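You operate a simulated robot arm through the tools that you are given. There is no shell and no other tool.

Carry out the task below with a simulated robot arm. There is one attempt and no reset: what you move stays moved.

JOB
Turn the eight-sided plate to its purple mark, lock it again, then drop the blue collar over its peg.
Fine: the lever of the turning plate goes to MOVE first and ends at HOLD; the mark stands at the white pointer; leave the other collars. Where these are worked on the way, their far stop is far enough and under half their travel is too little: lever of the turning plate.

It is judged by the outcome, as a careful person would: the job done as asked, and still so three seconds after it is handed in. It fails if anything else is knocked over, pushed out of place, dropped, spilled or broken.

ROBOT AND FRAMES
A 7-joint arm with a two-finger parallel gripper, fixed in place. Base frame: the origin is on the floor under the middle of its stand, x ahead of it, y to its left, z up; the work surface is at about z = 860. Units: mm, rad, N and s.
It reaches about 1479 mm from its shoulder. Its first joint turns from -2.897 to 2.897 rad. Payload 4.4 kg.
Tool frame: the origin (TCP) lies between the finger pads and is the grasp point; the fingertips stand 23 mm ahead of it; z points along the fingers, y is the line along which they close. Largest opening 94 mm; finger width 38, thickness 10; the body of the gripper, 54 by 96 mm, starts 39 mm behind the TCP.
Orientation is that of the tool frame in the base frame, as a unit quaternion [w, x, y, z]. With the fingers straight down and closing along the base's y, the tool's x points along the base's -x, its y along +y and its z along -z.

CONTROLS
- The arm moves only by the tool servo_tool. Its argument "moves" is one flat list of numbers, 7 for each row, row after row: the turn, a rotation vector about the tool's x, y, z in rad, then the shift along the tool's x, y, z in cm, then the gripper command, from -1 (shut) to 1 (fully open), values between in proportion. In form: [ax, ay, az, tx, ty, tz, claw, ax, ay, az, tx, ty, tz, claw, ...]. A call has 1 to 20 rows; each row shifts and turns the commanded pose from where the row before left it, along the tool's axes as they then stand. Each row takes 0.2 s and may step no farther than 50 mm and 0.15 rad from the row before; otherwise, or with a gripper value out of range, the whole call is refused. A pose out of reach is approached as far as the arm can. The call stops where the force on the tool passes 40 N (or 10 N more than at its start, if that is more) or the arm is blocked; 0.2 s more then pass. The fingers move at their own pace (about 72 mm/s each) and stop on an object; they squeeze with about 37 N. The grip force told is the motor's: it shows also when the fingers shut on nothing. Time passes only in rows, and 0.2 s behind the last, so rows that do not move let the fingers close. The reply holds the time, the measured pose of the TCP, the force on the tool along the base axes, the opening and the grip force, in the units named above and with some noise, with the torque about the TCP (base axes, N m) and any sound that the robot's microphone picked up.
- Cameras (640 x 400 px; columns grow to the right, rows downward): "scene" is fixed at [51.4, -649.9, 1611.7]; the picture's right is [0.94, -0.34, 0.00], its down [-0.13, -0.36, -0.92] and it looks along [0.32, 0.87, -0.39] (base axes); focal length 315 px, centre (320, 200). "wrist" rides on the gripper at [86, 16, -75] in the tool frame; the picture's right is [-0.18, 0.98, 0.00], its down [-0.58, -0.11, -0.81] and it looks along [-0.79, -0.15, 0.59] (tool axes); focal length 243 px, centre (320, 200). There is no depth. A picture from a camera that has moved, and an enlarged one, comes with that camera's place and axes in the base frame and with its lens.
- grab_frame(camera): a new picture of that camera. The clock stands still meanwhile.
- close_up(camera, box): a new picture of the part [left, top, right, bottom] of that camera's present view, enlarged. The clock stands still meanwhile.
- finish_job(): hands the job in; it is judged then, once.

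Places have to be worked out from the pictures, the camera data and where the tool is seen. Open the gripper and draw the arm clear of the work before you hand the job in, unless the task says otherwise.

The tools are called after ">>>" as name(argument=value, ...) on one line, values as JSON. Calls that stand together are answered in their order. servo_tool: Moves the arm, as the interface text tells. Its arguments: {"type":"object","properties":{"moves":{"type":"array","items":{"type":"number"}}},"required":["moves"]} The other tools are called the same way: grab_frame (camera) takes a picture; close_up (camera, box) takes an enlarged picture of a part of a camera's view; finish_job () hands the job in.

At the start:

```text
time: 0.0
eef_pos: [651.8, 544.8, 1209.7]
ee_rot: [0.0, 0.0, 1.0, 0.0]
ft_force: [-0.2, 0.1, 0.4]
moment: [0.01, 0.02, -0.05]
opening: 94.0
gripper_force: 0.1
```

scene: 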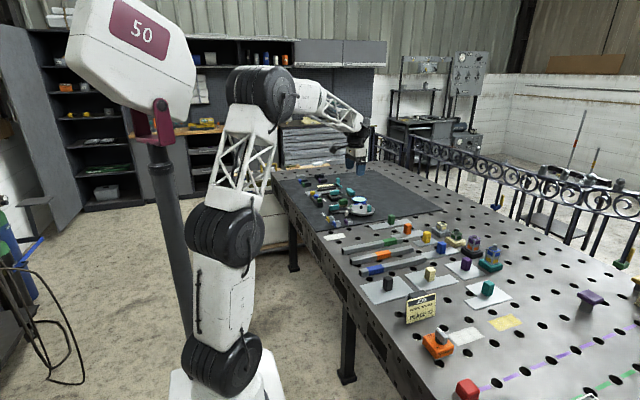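
wrist: 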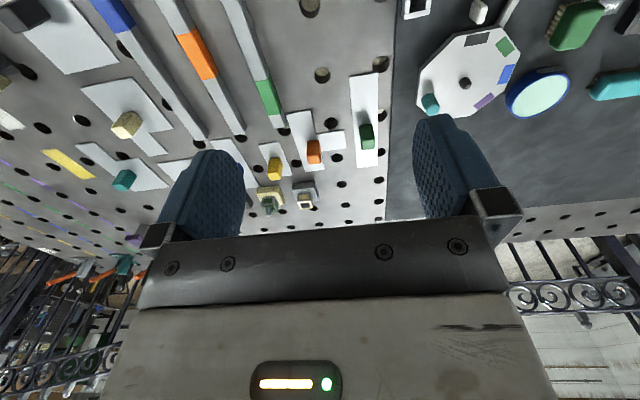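

I start by looking closer at both views to find the plate, its lever, and the collars.

>>> close_up(camera="scene", box=[270, 150, 430, 250])

>>> close_up(camera="wrist", box=[380, 0, 640, 160])

>>> close_up(camera="scene", box=[340, 200, 540, 330])

```text
4.00 times, centred on (350, 200) of scene
camera zoom: at [51.4, -649.9, 1611.7], right [0.94, -0.34, 0.0], down [-0.13, -0.36, -0.92], along [0.32, 0.87, -0.39], focal length 1258 px, centre (200, 200)
```

zoom: 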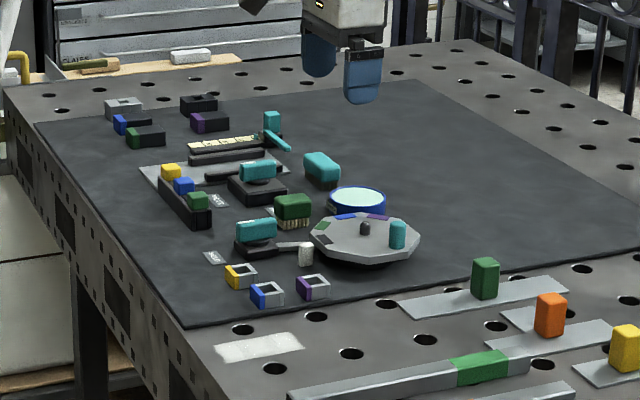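

```text
2.46 times, centred on (510, 80) of wrist
camera zoom: at [564.8, 559.5, 1285.0], right [0.18, 0.98, 0.0], down [0.58, -0.11, 0.81], along [0.79, -0.15, -0.59], focal length 597 px, centre (-148, 495)
```

zoom: 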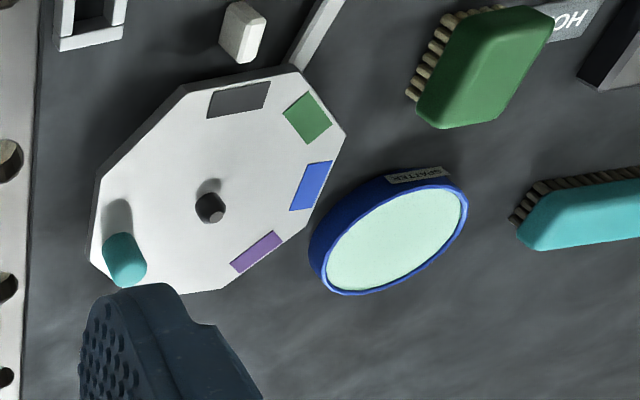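

```text
3.08 times, centred on (440, 265) of scene
camera zoom: at [51.4, -649.9, 1611.7], right [0.94, -0.34, 0.0], down [-0.13, -0.36, -0.92], along [0.32, 0.87, -0.39], focal length 968 px, centre (-49, 0)
```

zoom: 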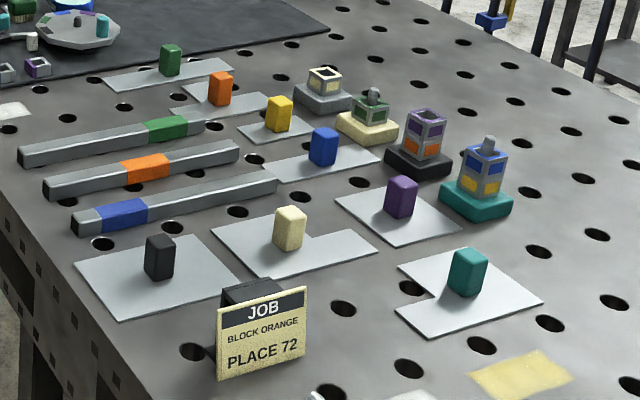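

The plate hub looks to be near (810, 757, ~895), with small collars and pegs spread further along +y. I raise the arm and move it toward +y for a better wrist view of that mat.

>>> servo_tool(moves=[0, 0, 0, 1.5, 4, -1.5, 1, 0, 0, 0, 1.5, 4, -1.5, 1, 0, 0, 0, 1.5, 4, -1.5, 1, 0, 0, 0, 1.5, 4, -1.5, 1, 0, 0, 0, 1.5, 4, -1.5, 1, 0, 0, 0, 1.5, 4, -1.5, 1, 0, 0, 0, 1.5, 4, -1.5, 1, 0, 0, 0, 1.5, 4, -1.5, 1, 0, 0, 0, 0, 0, 0, 1])

```text
time: 2.0
eef_pos: [531.5, 862.9, 1329.7]
ee_rot: [0.0, -0.001, 1.0, 0.0]
ft_force: [-0.2, -0.5, -0.6]
moment: [0.03, 0.01, 0.01]
opening: 94.0
gripper_force: 0.1
```

The arm reached (531, 863, 1330). Now I look at the mat from there.

>>> grab_frame(camera="wrist")

>>> close_up(camera="wrist", box=[320, 0, 640, 200])

>>> close_up(camera="wrist", box=[160, 0, 420, 160])

```text
taken
camera wrist: at [444.9, 877.9, 1405.2], right [0.18, 0.98, 0.0], down [0.58, -0.11, 0.81], along [0.79, -0.15, -0.59], focal length 243 px, centre (320, 200)
```

wrist: 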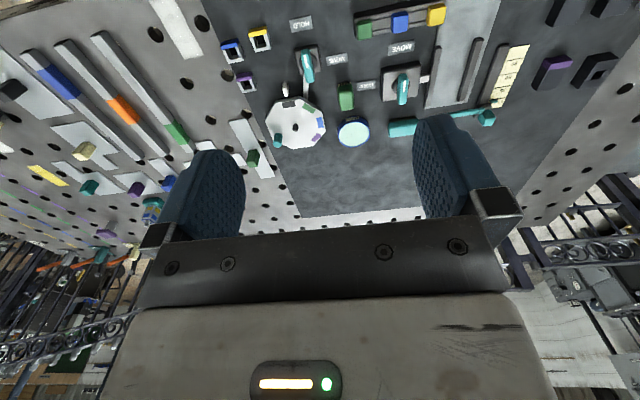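

```text
2.00 times, centred on (480, 100) of wrist
camera zoom: at [444.9, 877.9, 1405.2], right [0.18, 0.98, 0.0], down [0.58, -0.11, 0.81], along [0.79, -0.15, -0.59], focal length 485 px, centre (0, 400)
```

zoom: 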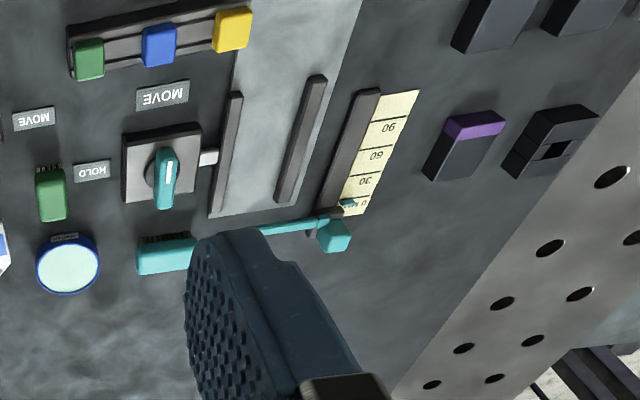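

```text
2.46 times, centred on (290, 80) of wrist
camera zoom: at [444.9, 877.9, 1405.2], right [0.18, 0.98, 0.0], down [0.58, -0.11, 0.81], along [0.79, -0.15, -0.59], focal length 597 px, centre (394, 495)
```

zoom: 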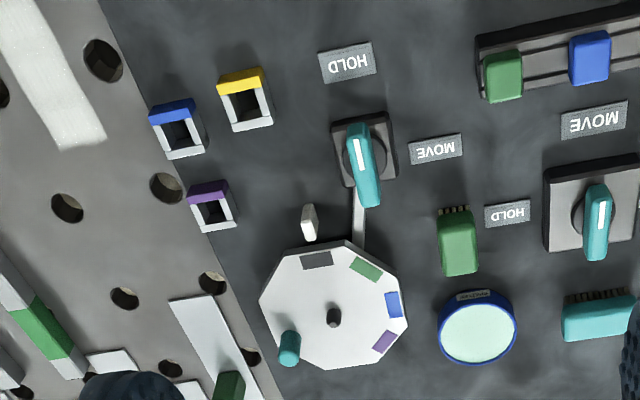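

I need a better look at the pegs: first the stacked towers in the scene view and then the blocks further along +y.

>>> close_up(camera="scene", box=[425, 215, 515, 280])

>>> close_up(camera="scene", box=[290, 165, 360, 210])

>>> close_up(camera="scene", box=[310, 190, 390, 240])

>>> close_up(camera="wrist", box=[200, 0, 360, 100])

>>> close_up(camera="wrist", box=[480, 0, 640, 100])

```text
6.15 times, centred on (470, 248) of scene
camera zoom: at [51.4, -649.9, 1611.7], right [0.94, -0.34, 0.0], down [-0.13, -0.36, -0.92], along [0.32, 0.87, -0.39], focal length 1936 px, centre (-603, -92)
```

zoom: 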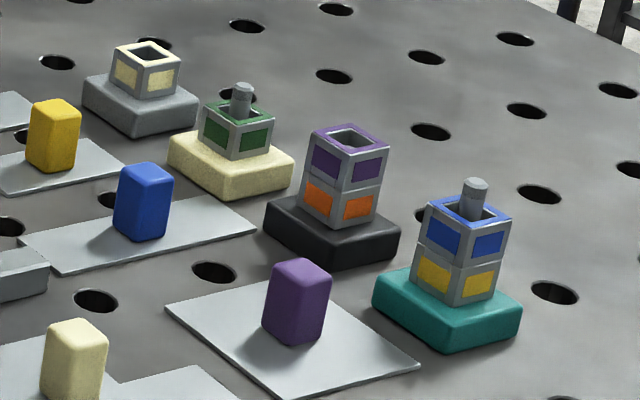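

```text
8.89 times, centred on (325, 188) of scene
camera zoom: at [51.4, -649.9, 1611.7], right [0.94, -0.34, 0.0], down [-0.13, -0.36, -0.92], along [0.32, 0.87, -0.39], focal length 2796 px, centre (276, 311)
```

zoom: 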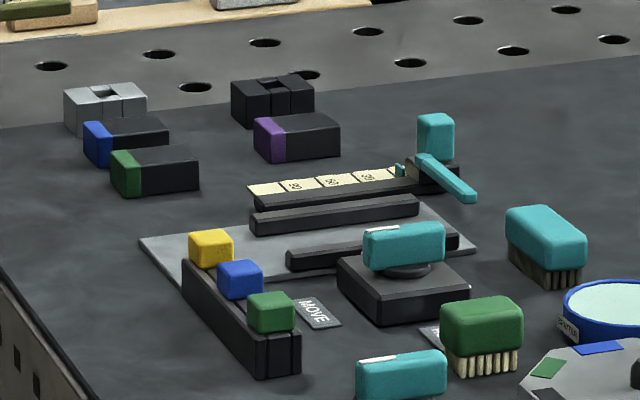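

```text
8.00 times, centred on (350, 215) of scene
camera zoom: at [51.4, -649.9, 1611.7], right [0.94, -0.34, 0.0], down [-0.13, -0.36, -0.92], along [0.32, 0.87, -0.39], focal length 2516 px, centre (80, 80)
```

zoom: 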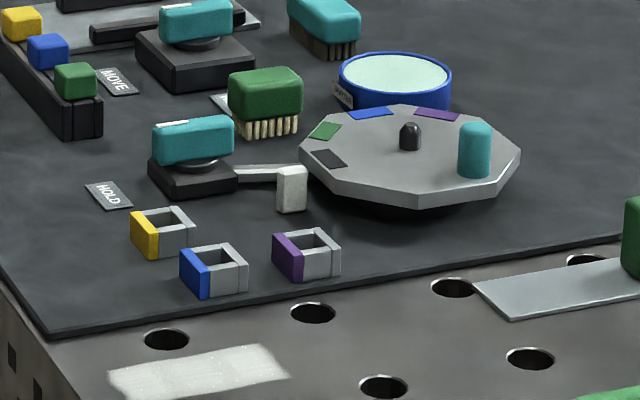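

```text
4.00 times, centred on (280, 50) of wrist
camera zoom: at [444.9, 877.9, 1405.2], right [0.18, 0.98, 0.0], down [0.58, -0.11, 0.81], along [0.79, -0.15, -0.59], focal length 970 px, centre (480, 800)
```

zoom: 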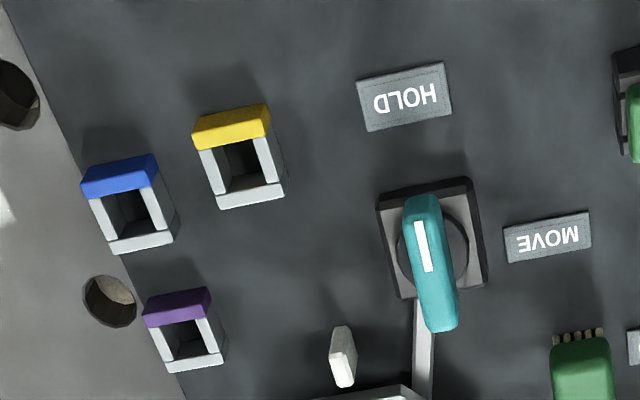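

```text
4.00 times, centred on (560, 50) of wrist
camera zoom: at [444.9, 877.9, 1405.2], right [0.18, 0.98, 0.0], down [0.58, -0.11, 0.81], along [0.79, -0.15, -0.59], focal length 970 px, centre (-640, 800)
```

zoom: 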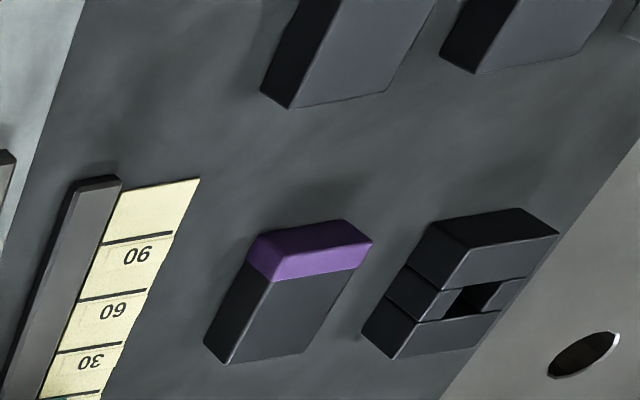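

The job's collars are the three small square ones (yellow, blue, purple) next to the plate. The plate's black centre pin is the peg, the teal post is the plate's knob, and lever 1 at about (666, 813) points at HOLD. I go closer to measure lever, plate and collars.

>>> servo_tool(moves=[0, 0, 0, -1.58, -0.73, 4.25, 1, 0, 0, 0, -1.58, -0.73, 4.25, 1, 0, 0, 0, -1.58, -0.73, 4.25, 1, 0, 0, 0, -1.58, -0.73, 4.25, 1, 0, 0, 0, -1.58, -0.73, 4.25, 1, 0, 0, 0, -1.58, -0.73, 4.25, 1, 0, 0, 0, 0, 0, 0, 1])

>>> grab_frame(camera="wrist")

>>> close_up(camera="wrist", box=[60, 0, 320, 160])

>>> close_up(camera="wrist", box=[240, 0, 400, 100])

```text
time: 3.6
eef_pos: [625.4, 821.7, 1076.3]
ee_rot: [0.001, -0.001, 1.0, 0.0]
ft_force: [-0.2, 0.0, -0.9]
moment: [0.03, 0.0, -0.03]
opening: 94.0
gripper_force: 0.1
```

```text
taken
camera wrist: at [539.5, 837.1, 1151.1], right [0.18, 0.98, 0.0], down [0.58, -0.11, 0.81], along [0.79, -0.15, -0.59], focal length 243 px, centre (320, 200)
```

wrist: 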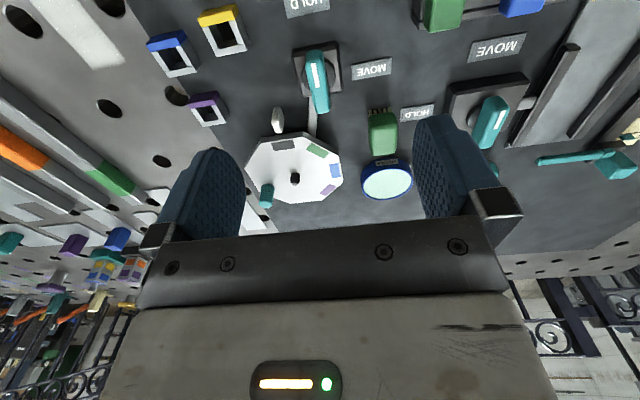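

```text
2.46 times, centred on (190, 80) of wrist
camera zoom: at [539.5, 837.1, 1151.1], right [0.18, 0.98, 0.0], down [0.58, -0.11, 0.81], along [0.79, -0.15, -0.59], focal length 597 px, centre (640, 495)
```

zoom: 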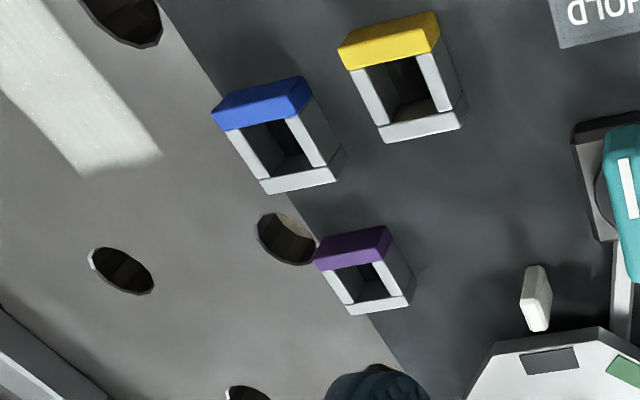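

```text
4.00 times, centred on (320, 50) of wrist
camera zoom: at [539.5, 837.1, 1151.1], right [0.18, 0.98, 0.0], down [0.58, -0.11, 0.81], along [0.79, -0.15, -0.59], focal length 970 px, centre (320, 800)
```

zoom: 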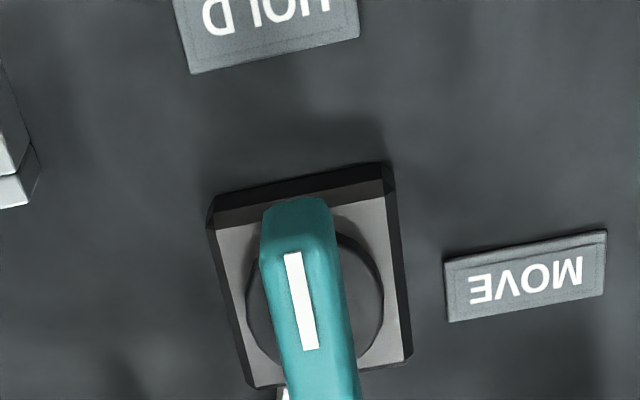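

The station is square to the axes: lever pivot ≈ (673, 811), handle along x with top z ≈ 908, HOLD on its −x side and MOVE at about 102° clockwise. Next I zoom in on the plate from this pose.

>>> close_up(camera="wrist", box=[230, 110, 390, 210])

>>> close_up(camera="wrist", box=[260, 40, 420, 140])

>>> close_up(camera="scene", box=[320, 185, 384, 225])

```text
4.00 times, centred on (310, 160) of wrist
camera zoom: at [539.5, 837.1, 1151.1], right [0.18, 0.98, 0.0], down [0.58, -0.11, 0.81], along [0.79, -0.15, -0.59], focal length 970 px, centre (360, 360)
```

zoom: 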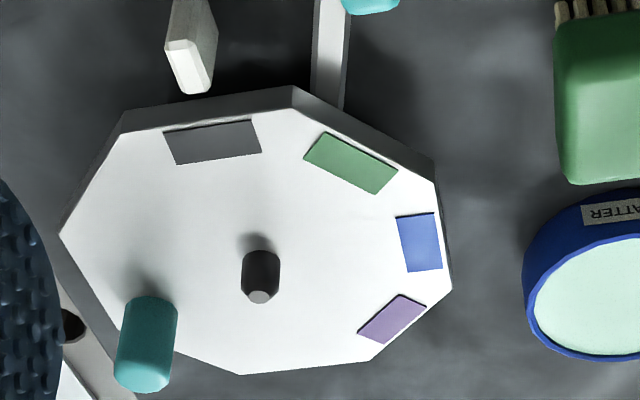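

```text
4.00 times, centred on (340, 90) of wrist
camera zoom: at [539.5, 837.1, 1151.1], right [0.18, 0.98, 0.0], down [0.58, -0.11, 0.81], along [0.79, -0.15, -0.59], focal length 970 px, centre (240, 640)
```

zoom: 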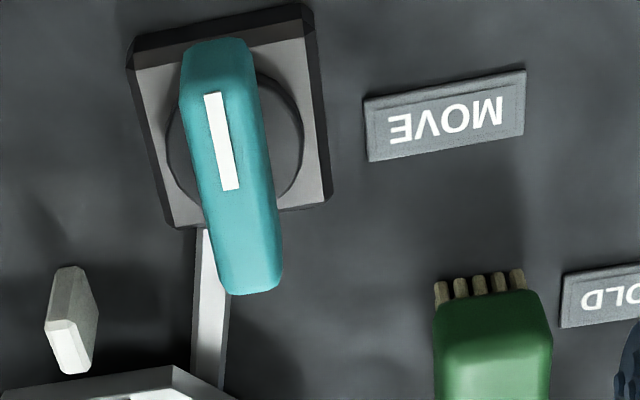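

```text
10.00 times, centred on (352, 205) of scene
camera zoom: at [51.4, -649.9, 1611.7], right [0.94, -0.34, 0.0], down [-0.13, -0.36, -0.92], along [0.32, 0.87, -0.39], focal length 3146 px, centre (0, 150)
```

zoom: 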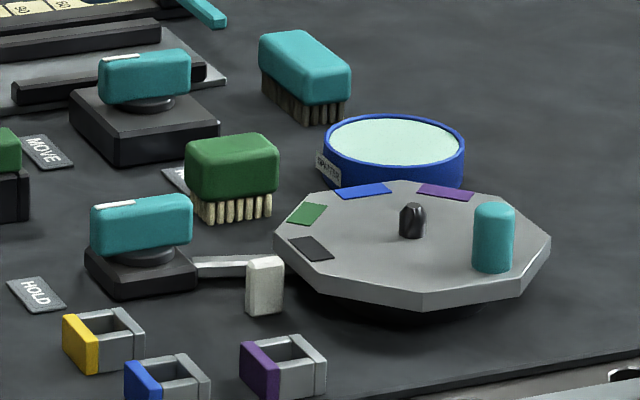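

Plate centre ≈ (804.5, 749, top z ≈ 900); purple mark sits at +45° and must go to 180° at the pointer, so the plate needs +135° (counter-clockwise from above). The knob is at about −67.5°, r ≈ 52. First I move above the lever handle at (673, 811).

>>> servo_tool(moves=[0, 0, 0, -1.19, -0.268, 2.9, 0.1, 0, 0, 0, -1.19, -0.268, 2.9, 0.1, 0, 0, 0, -1.19, -0.268, 2.9, 0.1, 0, 0, 0, -1.19, -0.268, 2.9, 0.1, 0, 0, 0, 0, 0, 0, 0.1])

>>> grab_frame(camera="wrist")

>>> close_up(camera="wrist", box=[240, 90, 400, 190])

>>> close_up(camera="scene", box=[304, 175, 384, 225])

```text
time: 4.8
eef_pos: [674.2, 808.2, 959.2]
ee_rot: [-0.001, 0.0, 1.0, 0.0]
ft_force: [-0.4, 0.1, -0.2]
moment: [0.0, 0.01, -0.01]
opening: 51.6
gripper_force: 0.1
```

```text
taken
camera wrist: at [587.0, 824.6, 1033.6], right [0.18, 0.98, 0.0], down [0.58, -0.11, 0.81], along [0.79, -0.15, -0.59], focal length 243 px, centre (320, 200)
```

wrist: 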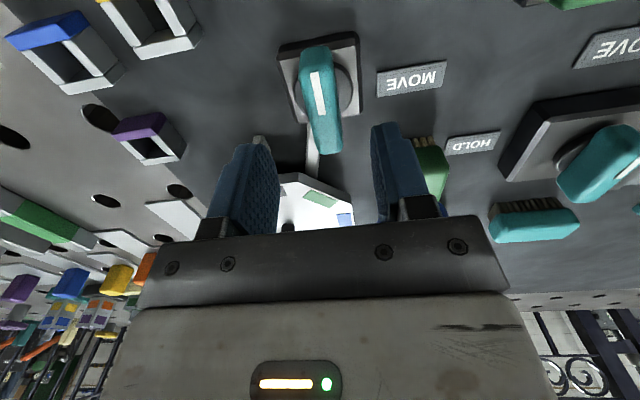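

```text
4.00 times, centred on (320, 140) of wrist
camera zoom: at [587.0, 824.6, 1033.6], right [0.18, 0.98, 0.0], down [0.58, -0.11, 0.81], along [0.79, -0.15, -0.59], focal length 970 px, centre (320, 440)
```

zoom: 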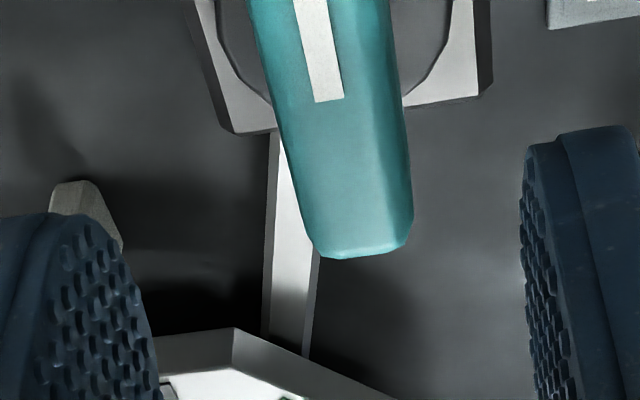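

```text
8.00 times, centred on (344, 200) of scene
camera zoom: at [51.4, -649.9, 1611.7], right [0.94, -0.34, 0.0], down [-0.13, -0.36, -0.92], along [0.32, 0.87, -0.39], focal length 2516 px, centre (128, 200)
```

zoom: 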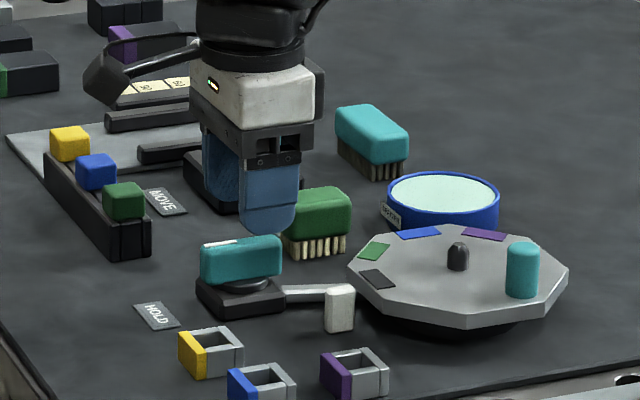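

Handle top is at z ≈ 911, centred near (670, 811), and the fingers straddle it along y. I descend so the tips reach z ≈ 889, then close on the handle.

>>> servo_tool(moves=[0, 0, 0, 0.32, 0.28, 2.4, 0.1, 0, 0, 0, 0, 0, 2.2, 0.1, 0, 0, 0, 0, 0, 0, 0.1, 0, 0, 0, 0, 0, 0, -1, 0, 0, 0, 0, 0, 0, -1, 0, 0, 0, 0, 0, 0, -1, 0, 0, 0, 0, 0, 0, -1])

>>> close_up(camera="scene", box=[304, 175, 384, 225])

>>> grab_frame(camera="wrist")

```text
time: 6.5
eef_pos: [671.7, 811.3, 911.6]
ee_rot: [0.001, -0.002, 1.0, 0.0]
ft_force: [6.5, 10.9, -5.1]
moment: [-0.19, 0.01, -0.06]
opening: 18.1
gripper_force: 45.4
stopped in row 7: the force on the tool passed its limit at 41 N (the readings are from after the stop); the commanded pose is now the measured one
```

```text
8.00 times, centred on (344, 200) of scene
camera zoom: at [51.4, -649.9, 1611.7], right [0.94, -0.34, 0.0], down [-0.13, -0.36, -0.92], along [0.32, 0.87, -0.39], focal length 2516 px, centre (128, 200)
```

zoom: 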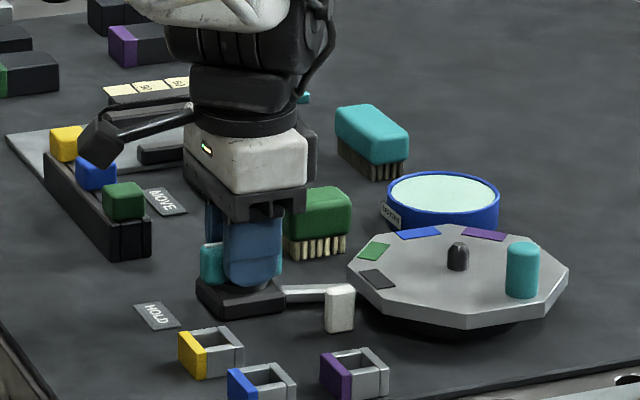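

```text
taken
camera wrist: at [584.0, 827.2, 987.4], right [0.18, 0.98, 0.0], down [0.58, -0.11, 0.81], along [0.79, -0.15, -0.59], focal length 243 px, centre (320, 200)
```

wrist: 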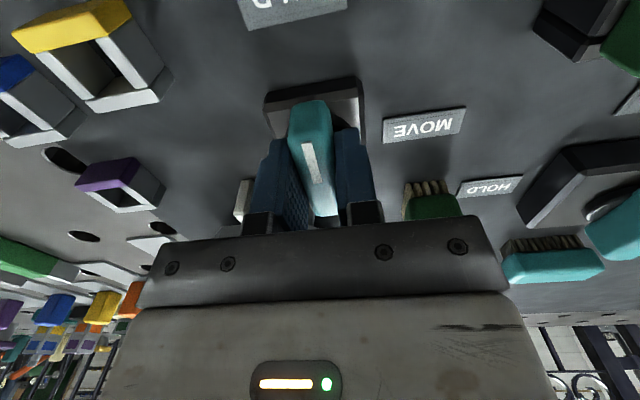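

The handle is gripped (18 mm). I turn it clockwise from above toward MOVE, starting with about 0.8 rad.

>>> servo_tool(moves=[0, 0, 0.1, 0, 0, 0, -1, 0, 0, 0.1, 0, 0, 0, -1, 0, 0, 0.1, 0, 0, 0, -1, 0, 0, 0.1, 0, 0, 0, -1, 0, 0, 0.1, 0, 0, 0, -1, 0, 0, 0.1, 0, 0, 0, -1, 0, 0, 0.1, 0, 0, 0, -1, 0, 0, 0.1, 0, 0, 0, -1])

>>> close_up(camera="scene", box=[304, 175, 384, 225])

```text
time: 8.3
eef_pos: [672.0, 812.4, 913.1]
ee_rot: [0.0, 0.39, 0.921, 0.0]
ft_force: [9.1, 7.4, -10.3]
moment: [-1.08, -0.56, -0.04]
opening: 18.0
gripper_force: 45.3
```

```text
8.00 times, centred on (344, 200) of scene
camera zoom: at [51.4, -649.9, 1611.7], right [0.94, -0.34, 0.0], down [-0.13, -0.36, -0.92], along [0.32, 0.87, -0.39], focal length 2516 px, centre (128, 200)
```

zoom: 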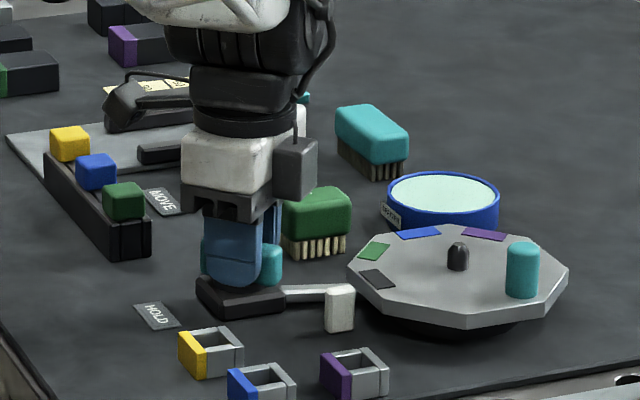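

The handle follows. I keep turning toward the MOVE stop, watching the torque about z.

>>> servo_tool(moves=[0, 0, 0.1, 0, 0, 0, -1, 0, 0, 0.1, 0, 0, 0, -1, 0, 0, 0.1, 0, 0, 0, -1, 0, 0, 0.1, 0, 0, 0, -1, 0, 0, 0.1, 0, 0, 0, -1, 0, 0, 0.1, 0, 0, 0, -1, 0, 0, 0.1, 0, 0, 0, -1, 0, 0, 0.1, 0, 0, 0, -1])

>>> grab_frame(camera="wrist")

>>> close_up(camera="scene", box=[304, 175, 384, 225])

```text
time: 10.1
eef_pos: [670.6, 810.0, 912.5]
ee_rot: [0.0, 0.717, 0.697, -0.001]
ft_force: [-21.1, -22.6, -5.7]
moment: [-0.12, 0.27, 1.92]
opening: 18.0
gripper_force: 45.4
```

```text
taken
camera wrist: at [688.5, 896.4, 987.5], right [0.98, -0.21, 0.0], down [-0.13, -0.58, 0.81], along [-0.17, -0.79, -0.59], focal length 243 px, centre (320, 200)
```

wrist: 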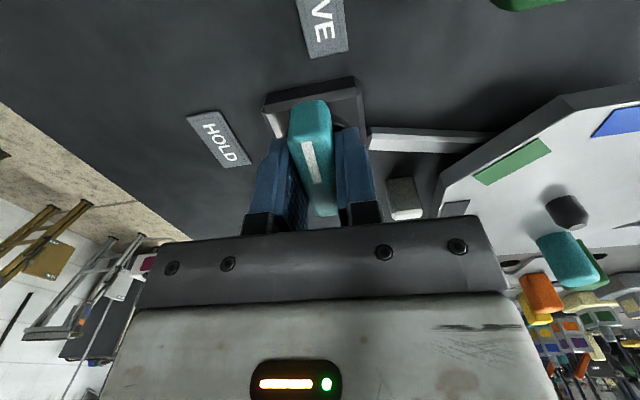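

```text
8.00 times, centred on (344, 200) of scene
camera zoom: at [51.4, -649.9, 1611.7], right [0.94, -0.34, 0.0], down [-0.13, -0.36, -0.92], along [0.32, 0.87, -0.39], focal length 2516 px, centre (128, 200)
```

zoom: 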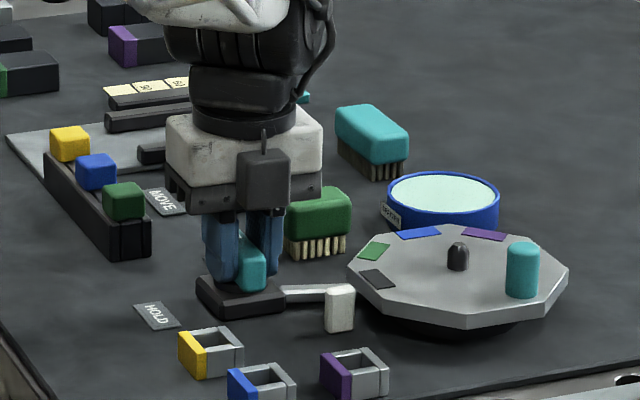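

The torque about z has risen to 1.9 N m at 91.6°, so I'm at or close to a stop. I try a little more turn to confirm it is the far stop.

>>> servo_tool(moves=[0, 0, 0.04, 0, 0, 0, -1, 0, 0, 0.04, 0, 0, 0, -1, 0, 0, 0, 0, 0, 0, -1])

>>> close_up(camera="wrist", box=[220, 0, 420, 240])

```text
time: 10.9
eef_pos: [669.9, 813.3, 913.3]
ee_rot: [0.0, 0.744, 0.668, 0.0]
ft_force: [-27.9, -16.1, -5.7]
moment: [-0.44, 0.27, 2.05]
opening: 21.0
gripper_force: 45.1
```

```text
1.67 times, centred on (320, 120) of wrist
camera zoom: at [695.2, 895.3, 987.7], right [0.96, -0.29, 0.0], down [-0.17, -0.57, 0.81], along [-0.23, -0.77, -0.59], focal length 404 px, centre (320, 333)
```

zoom: 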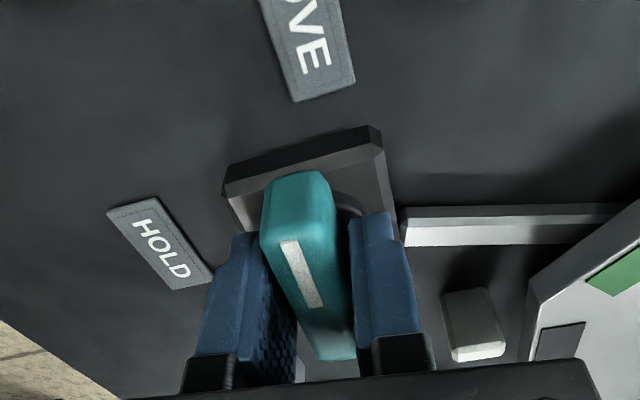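

The gripper now twists on the handle (opening grew to 21 mm) and the handle no longer follows, so this is the far stop. I ease back, open slightly, rise and check the lever's position.

>>> servo_tool(moves=[0, 0, -0.05, 0, 0, 0, -1, 0, 0, -0.05, 0, 0, 0, -1, 0, 0, 0, 0, 0, 0, 0.0, 0, 0, 0, 0, 0, 0, 0.0, 0, 0, 0, 0, 0, 0, 0.0, 0, 0, 0, 0, 0, -3, 0.0, 0, 0, 0, 0, 0, -4, 0.0, 0, 0, 0, 0, 0, -4, 0.0, 0, 0, 0, 0, 0, -4, 0.0, 0, 0, 0, 0, 0, 0, 0.0])

>>> grab_frame(camera="wrist")

>>> close_up(camera="scene", box=[304, 175, 384, 225])

```text
time: 13.1
eef_pos: [671.0, 810.7, 1063.1]
ee_rot: [0.0, 0.71, 0.704, 0.001]
ft_force: [0.2, 1.0, 0.8]
moment: [0.0, 0.03, 0.0]
opening: 47.1
gripper_force: 0.0
```

```text
taken
camera wrist: at [686.8, 896.2, 1137.7], right [0.98, -0.19, 0.0], down [-0.11, -0.58, 0.81], along [-0.15, -0.79, -0.59], focal length 243 px, centre (320, 200)
```

wrist: 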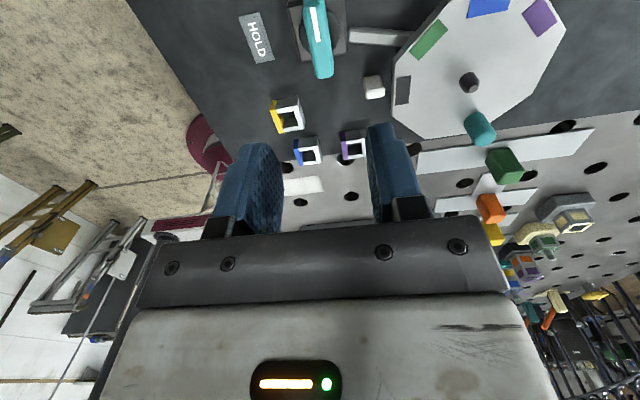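

```text
8.00 times, centred on (344, 200) of scene
camera zoom: at [51.4, -649.9, 1611.7], right [0.94, -0.34, 0.0], down [-0.13, -0.36, -0.92], along [0.32, 0.87, -0.39], focal length 2516 px, centre (128, 200)
```

zoom: 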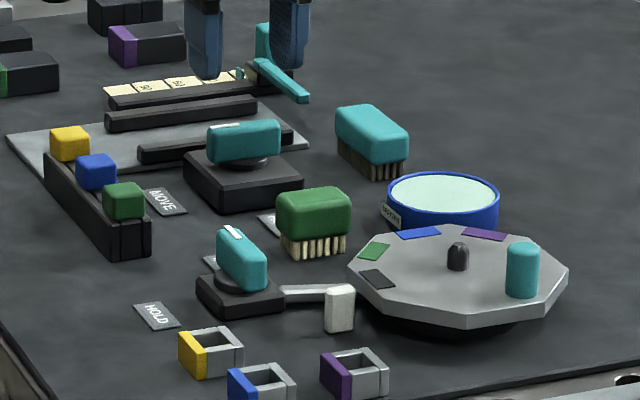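

The lever now points along +y toward MOVE. I zoom in to measure its angle and to re-measure plate and collars from this viewpoint.

>>> close_up(camera="wrist", box=[240, 0, 400, 100])

>>> close_up(camera="wrist", box=[250, 80, 410, 180])

>>> close_up(camera="wrist", box=[370, 0, 594, 140])

```text
4.00 times, centred on (320, 50) of wrist
camera zoom: at [686.8, 896.2, 1137.7], right [0.98, -0.19, 0.0], down [-0.11, -0.58, 0.81], along [-0.15, -0.79, -0.59], focal length 970 px, centre (320, 800)
```

zoom: 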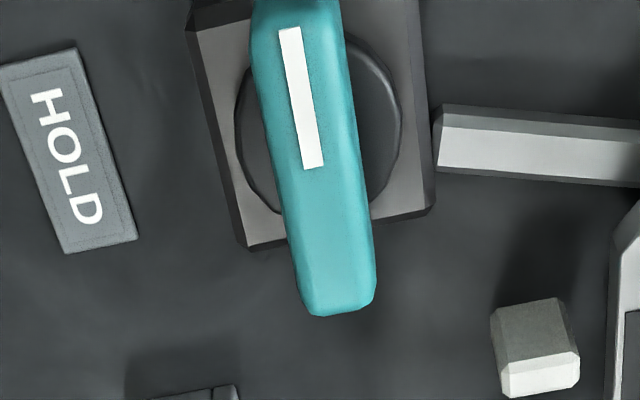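

```text
4.00 times, centred on (330, 130) of wrist
camera zoom: at [686.8, 896.2, 1137.7], right [0.98, -0.19, 0.0], down [-0.11, -0.58, 0.81], along [-0.15, -0.79, -0.59], focal length 970 px, centre (280, 480)
```

zoom: 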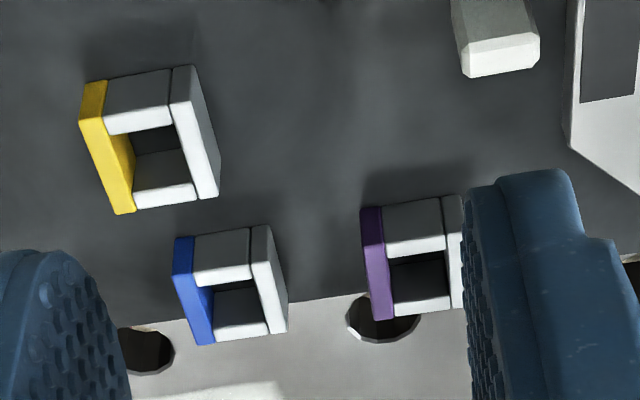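

```text
2.86 times, centred on (482, 70) of wrist
camera zoom: at [686.8, 896.2, 1137.7], right [0.98, -0.19, 0.0], down [-0.11, -0.58, 0.81], along [-0.15, -0.79, -0.59], focal length 693 px, centre (-143, 571)
```

zoom: 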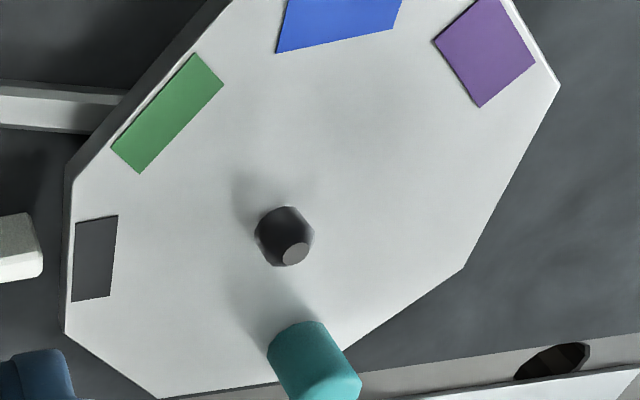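

The handle now lies exactly along +y, at its stop 90° from HOLD. Centre of the plate re-measures at (805, 749), knob at about (825, 700.5). I move above the knob with the finger-closing line tangent to the plate.

>>> servo_tool(moves=[0, 0, -0.1337, 0, 0, 0, 0.05, 0, 0, -0.1337, 0, 0, 0, 0.05, 0, 0, -0.1337, 0, 0, 0, 0.05, 0, 0, 0, -2.678, 1.668, 1.217, 0.05, 0, 0, 0, -2.678, 1.668, 1.217, 0.05, 0, 0, 0, -2.678, 1.668, 1.217, 0.05, 0, 0, 0, -2.678, 1.668, 1.217, 0.05, 0, 0, 0, -2.678, 1.668, 1.217, 0.05, 0, 0, 0, -2.678, 1.668, 1.217, 0.05, 0, 0, 0, 0, 0, 0, 0.05])

>>> grab_frame(camera="wrist")

>>> close_up(camera="scene", box=[320, 180, 400, 230])

```text
time: 15.3
eef_pos: [825.8, 702.0, 990.2]
ee_rot: [0.002, 0.556, 0.831, 0.001]
ft_force: [-1.2, 0.1, 0.3]
moment: [0.0, 0.02, 0.0]
opening: 49.4
gripper_force: 0.1
```

```text
taken
camera wrist: at [807.6, 786.7, 1065.2], right [0.98, 0.21, 0.0], down [0.12, -0.58, 0.81], along [0.17, -0.79, -0.59], focal length 243 px, centre (320, 200)
```

wrist: 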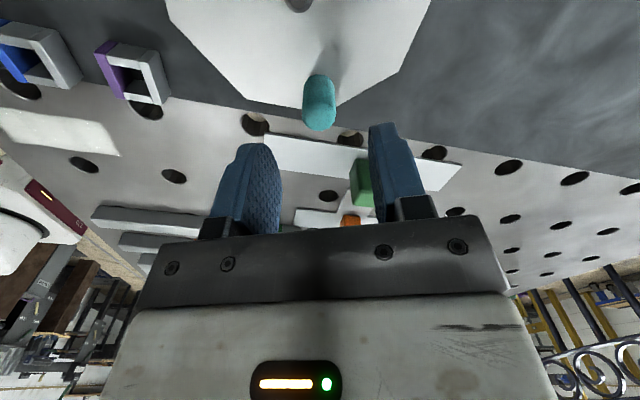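

```text
8.00 times, centred on (360, 205) of scene
camera zoom: at [51.4, -649.9, 1611.7], right [0.94, -0.34, 0.0], down [-0.13, -0.36, -0.92], along [0.32, 0.87, -0.39], focal length 2516 px, centre (0, 160)
```

zoom: 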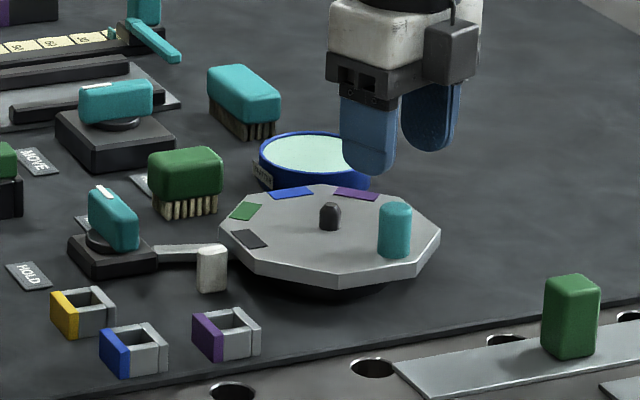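

The knob is centred between the fingers; it looks a few mm farther out radially than I assumed. I zoom in to measure before descending.

>>> close_up(camera="wrist", box=[272, 50, 368, 150])

```text
4.00 times, centred on (320, 100) of wrist
camera zoom: at [807.6, 786.7, 1065.2], right [0.98, 0.21, 0.0], down [0.12, -0.58, 0.81], along [0.17, -0.79, -0.59], focal length 970 px, centre (320, 600)
```

zoom: 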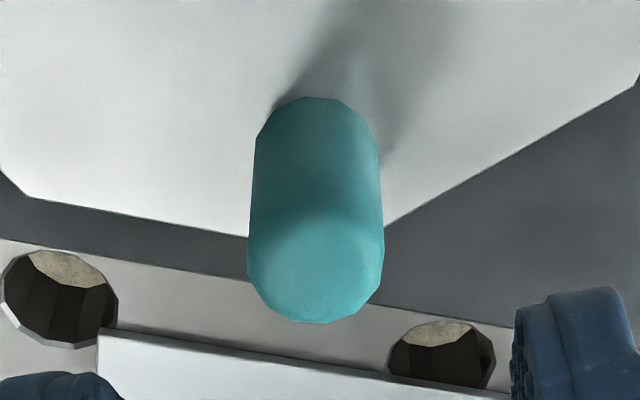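

Knob measures at about (826, 698), r ≈ 55. I descend until the tips are about 7 mm above the plate and close on the knob.

>>> servo_tool(moves=[0, 0, 0, -0.36, -0.1, 2.0, 0.05, 0, 0, 0, 0, 0, 2.0, 0.05, 0, 0, 0, 0, 0, 2.0, 0.05, 0, 0, 0, 0, 0, 0, 0.05, 0, 0, 0, 0, 0, 0, -0.4, 0, 0, 0, 0, 0, 0, -0.6, 0, 0, 0, 0, 0, 0, -1, 0, 0, 0, 0, 0, 0, -1])

>>> grab_frame(camera="wrist")

>>> close_up(camera="scene", box=[320, 180, 400, 230])

```text
time: 17.1
eef_pos: [825.7, 698.5, 931.0]
ee_rot: [0.001, 0.556, 0.831, 0.001]
ft_force: [2.7, 1.6, -2.2]
moment: [0.0, 0.04, 0.02]
opening: 21.6
gripper_force: 45.3
```

```text
taken
camera wrist: at [807.8, 782.8, 1005.2], right [0.98, 0.21, 0.0], down [0.12, -0.58, 0.81], along [0.17, -0.79, -0.59], focal length 243 px, centre (320, 200)
```

wrist: 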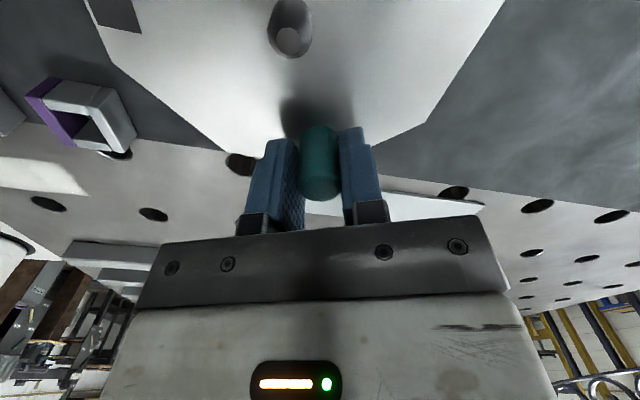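

```text
8.00 times, centred on (360, 205) of scene
camera zoom: at [51.4, -649.9, 1611.7], right [0.94, -0.34, 0.0], down [-0.13, -0.36, -0.92], along [0.32, 0.87, -0.39], focal length 2516 px, centre (0, 160)
```

zoom: 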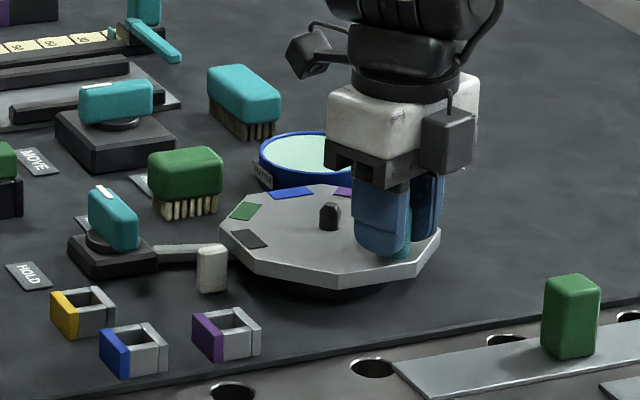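

The knob is gripped (21.6 mm) at (825.7, 698.5). I start the counter-clockwise arc with two small steps to check that the motion and forces look right.

>>> servo_tool(moves=[0, 0, -0.1309, 0.047, 0.713, 0, -1, 0, 0, -0.1309, 0.047, 0.713, 0, -1, 0, 0, 0, 0, 0, 0, -1])

>>> close_up(camera="scene", box=[320, 180, 400, 230])

```text
time: 17.9
eef_pos: [838.0, 703.9, 929.9]
ee_rot: [0.0, 0.443, 0.897, 0.0]
ft_force: [15.4, -16.9, -10.5]
moment: [-0.24, -0.21, -0.08]
opening: 21.5
gripper_force: 44.9
```

```text
8.00 times, centred on (360, 205) of scene
camera zoom: at [51.4, -649.9, 1611.7], right [0.94, -0.34, 0.0], down [-0.13, -0.36, -0.92], along [0.32, 0.87, -0.39], focal length 2516 px, centre (0, 160)
```

zoom: 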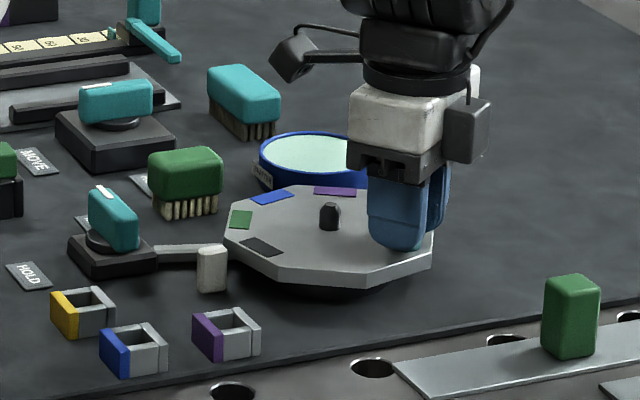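

The plate turns with the knob. The reading shows about 23 N radially outward, so my arc is slightly too tight; I continue with a small outward correction.

>>> servo_tool(moves=[0, 0, -0.1309, -0.06, 0.72, 0, -1, 0, 0, -0.1309, -0.02, 0.72, 0, -1, 0, 0, 0, 0, 0, 0, -1])

```text
time: 18.7
eef_pos: [847.7, 713.9, 930.8]
ee_rot: [0.0, 0.32, 0.947, 0.0]
ft_force: [5.1, -5.7, -8.9]
moment: [-0.11, -0.02, 0.07]
opening: 21.5
gripper_force: 44.6
```

Force dropped to about 7 N. I continue the arc in short runs, checking force each time.

>>> servo_tool(moves=[0, 0, -0.1309, 0.03, 0.705, 0, -1, 0, 0, -0.1309, 0.04, 0.705, 0, -1, 0, 0, -0.1309, 0.04, 0.705, 0, -1, 0, 0, 0, 0, 0, 0, -1])

>>> grab_frame(camera="wrist")

```text
time: 19.7
eef_pos: [858.7, 732.0, 930.8]
ee_rot: [0.001, 0.131, 0.991, 0.001]
ft_force: [6.0, -1.4, 4.3]
moment: [0.0, 0.7, -0.06]
opening: 21.8
gripper_force: 45.1
```

```text
taken
camera wrist: at [778.5, 769.5, 1005.2], right [0.43, 0.9, 0.0], down [0.53, -0.26, 0.81], along [0.73, -0.35, -0.59], focal length 243 px, centre (320, 200)
```

wrist: 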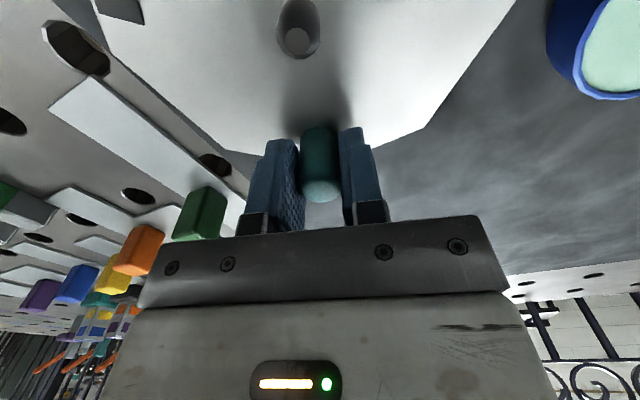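

Forces are small and the plate rotates with the tool (52.5° so far). I continue with four more steps.

>>> servo_tool(moves=[0, 0, -0.1309, 0.04, 0.7, 0, -1, 0, 0, -0.1309, 0.045, 0.7, 0, -1, 0, 0, -0.1309, 0.045, 0.7, 0, -1, 0, 0, -0.1309, 0.045, 0.7, 0, -1, 0, 0, 0, 0, 0, 0, -1])

>>> close_up(camera="scene", box=[320, 180, 400, 230])

```text
time: 20.9
eef_pos: [859.2, 761.0, 929.5]
ee_rot: [0.002, -0.13, 0.991, 0.002]
ft_force: [30.1, 3.7, 8.8]
moment: [0.02, -0.75, 0.17]
opening: 21.5
gripper_force: 44.8
```

```text
8.00 times, centred on (360, 205) of scene
camera zoom: at [51.4, -649.9, 1611.7], right [0.94, -0.34, 0.0], down [-0.13, -0.36, -0.92], along [0.32, 0.87, -0.39], focal length 2516 px, centre (0, 160)
```

zoom: 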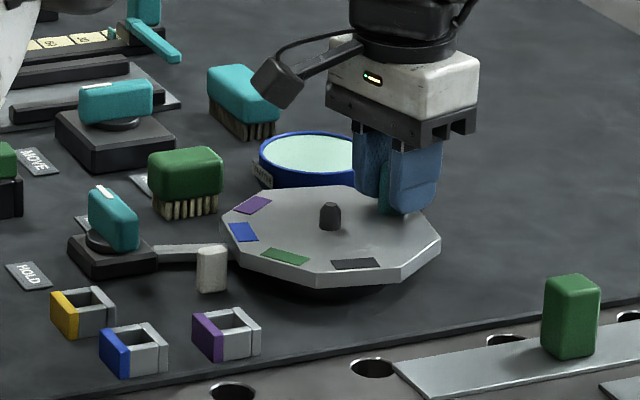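

There are 30 N pushing outward, so I ease out by 2 mm and check before continuing.

>>> servo_tool(moves=[0, 0, 0, -0.2, 0, 0, -1, 0, 0, 0, 0, 0, 0, -1])

```text
time: 21.5
eef_pos: [859.8, 761.6, 929.8]
ee_rot: [0.0, -0.13, 0.991, 0.001]
ft_force: [-16.7, -5.7, 19.8]
moment: [-0.43, 0.82, 0.18]
opening: 21.6
gripper_force: 44.8
```

The constraint is stiff and neutral is about 1.3 mm out from the earlier command. I continue with three more steps.

>>> servo_tool(moves=[0, 0, -0.1309, 0.09, 0.71, 0, -1, 0, 0, -0.1309, 0.035, 0.71, 0, -1, 0, 0, -0.1309, 0.035, 0.71, 0, -1, 0, 0, 0, 0, 0, 0, -1])

```text
time: 22.5
eef_pos: [851.0, 780.4, 929.7]
ee_rot: [0.002, -0.322, 0.947, 0.001]
ft_force: [19.9, 4.0, 14.8]
moment: [0.24, -0.36, 0.35]
opening: 21.7
gripper_force: 45.3
```

About 105° done with moderate force. I take three more steps (with a slight outward correction), then check the marks.

>>> servo_tool(moves=[0, 0, -0.1309, -0.03, 0.71, 0, -1, 0, 0, -0.1309, 0.03, 0.71, 0, -1, 0, 0, -0.1309, 0.035, 0.71, 0, -1, 0, 0, 0, 0, 0, 0, -1])

>>> close_up(camera="scene", box=[320, 180, 400, 230])

>>> grab_frame(camera="wrist")

```text
time: 23.5
eef_pos: [835.0, 795.2, 931.3]
ee_rot: [0.002, -0.5, 0.866, 0.0]
ft_force: [16.3, 24.2, 6.3]
moment: [0.65, -0.46, 0.04]
opening: 21.7
gripper_force: 45.0
```

```text
8.00 times, centred on (360, 205) of scene
camera zoom: at [51.4, -649.9, 1611.7], right [0.94, -0.34, 0.0], down [-0.13, -0.36, -0.92], along [0.32, 0.87, -0.39], focal length 2516 px, centre (0, 160)
```

zoom: 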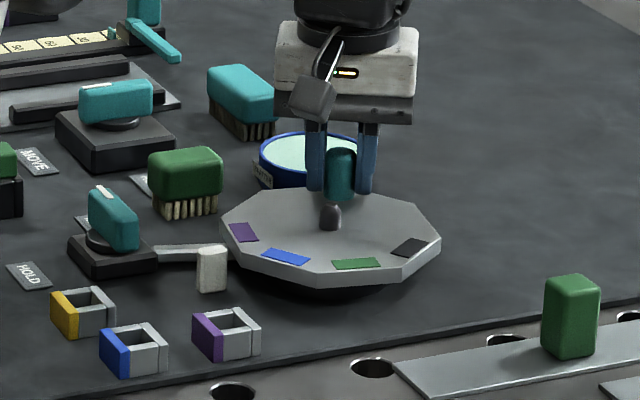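

```text
taken
camera wrist: at [777.6, 727.2, 1004.4], right [-0.76, 0.65, 0.0], down [0.38, 0.45, 0.81], along [0.52, 0.61, -0.59], focal length 243 px, centre (320, 200)
```

wrist: 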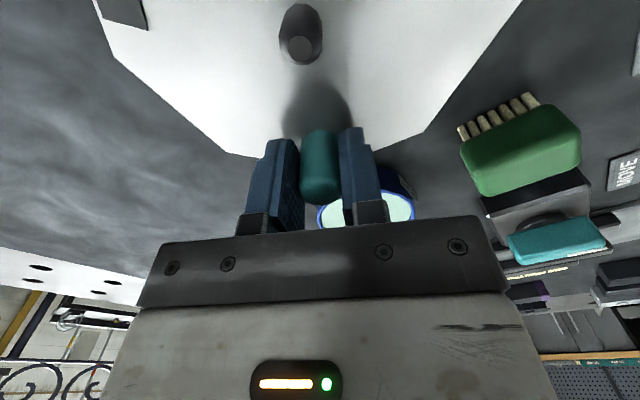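

The purple mark has nearly reached the pointer. One final step of about 7.5° with outward relief, then I'll check.

>>> servo_tool(moves=[0, 0, 0, -0.1, 0, 0, -1, 0, 0, -0.1309, 0.02, 0.71, 0, -1, 0, 0, 0, 0, 0, 0, -1])

>>> close_up(camera="scene", box=[320, 180, 400, 230])

```text
time: 24.3
eef_pos: [830.2, 799.0, 929.1]
ee_rot: [0.0, -0.555, 0.832, 0.0]
ft_force: [4.2, -5.5, -0.3]
moment: [-0.77, 0.17, 0.41]
opening: 21.5
gripper_force: 44.9
```

```text
8.00 times, centred on (360, 205) of scene
camera zoom: at [51.4, -649.9, 1611.7], right [0.94, -0.34, 0.0], down [-0.13, -0.36, -0.92], along [0.32, 0.87, -0.39], focal length 2516 px, centre (0, 160)
```

zoom: 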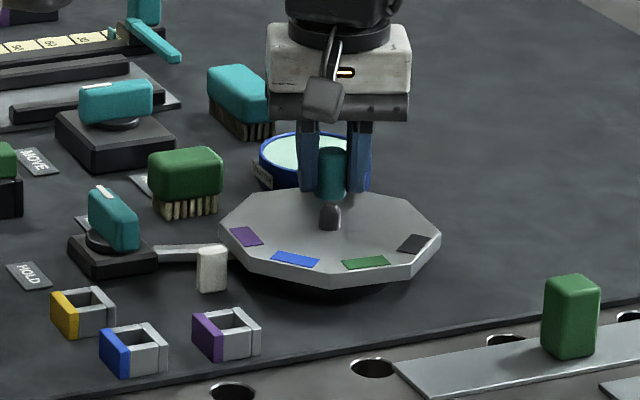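

The purple mark is close to the pointer. I zoom in to measure how many degrees remain.

>>> close_up(camera="scene", box=[340, 200, 380, 225])

>>> grab_frame(camera="wrist")

```text
16.00 times, centred on (360, 212) of scene
camera zoom: at [51.4, -649.9, 1611.7], right [0.94, -0.34, 0.0], down [-0.13, -0.36, -0.92], along [0.32, 0.87, -0.39], focal length 5033 px, centre (-320, 0)
```

zoom: 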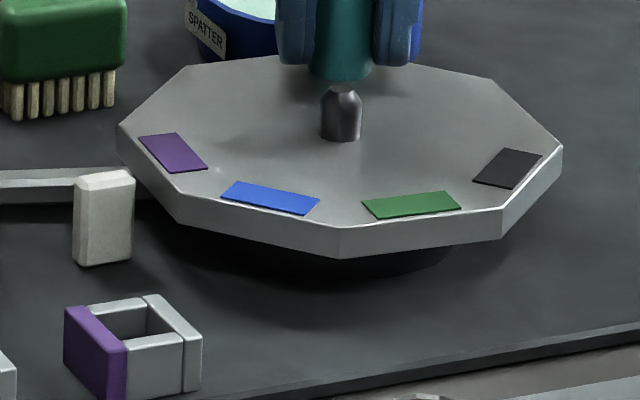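

```text
taken
camera wrist: at [781.5, 723.6, 1004.5], right [-0.84, 0.55, 0.0], down [0.32, 0.5, 0.81], along [0.44, 0.68, -0.59], focal length 243 px, centre (320, 200)
```

wrist: 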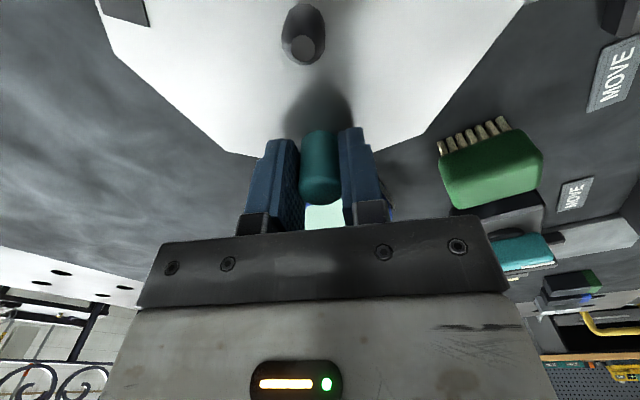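

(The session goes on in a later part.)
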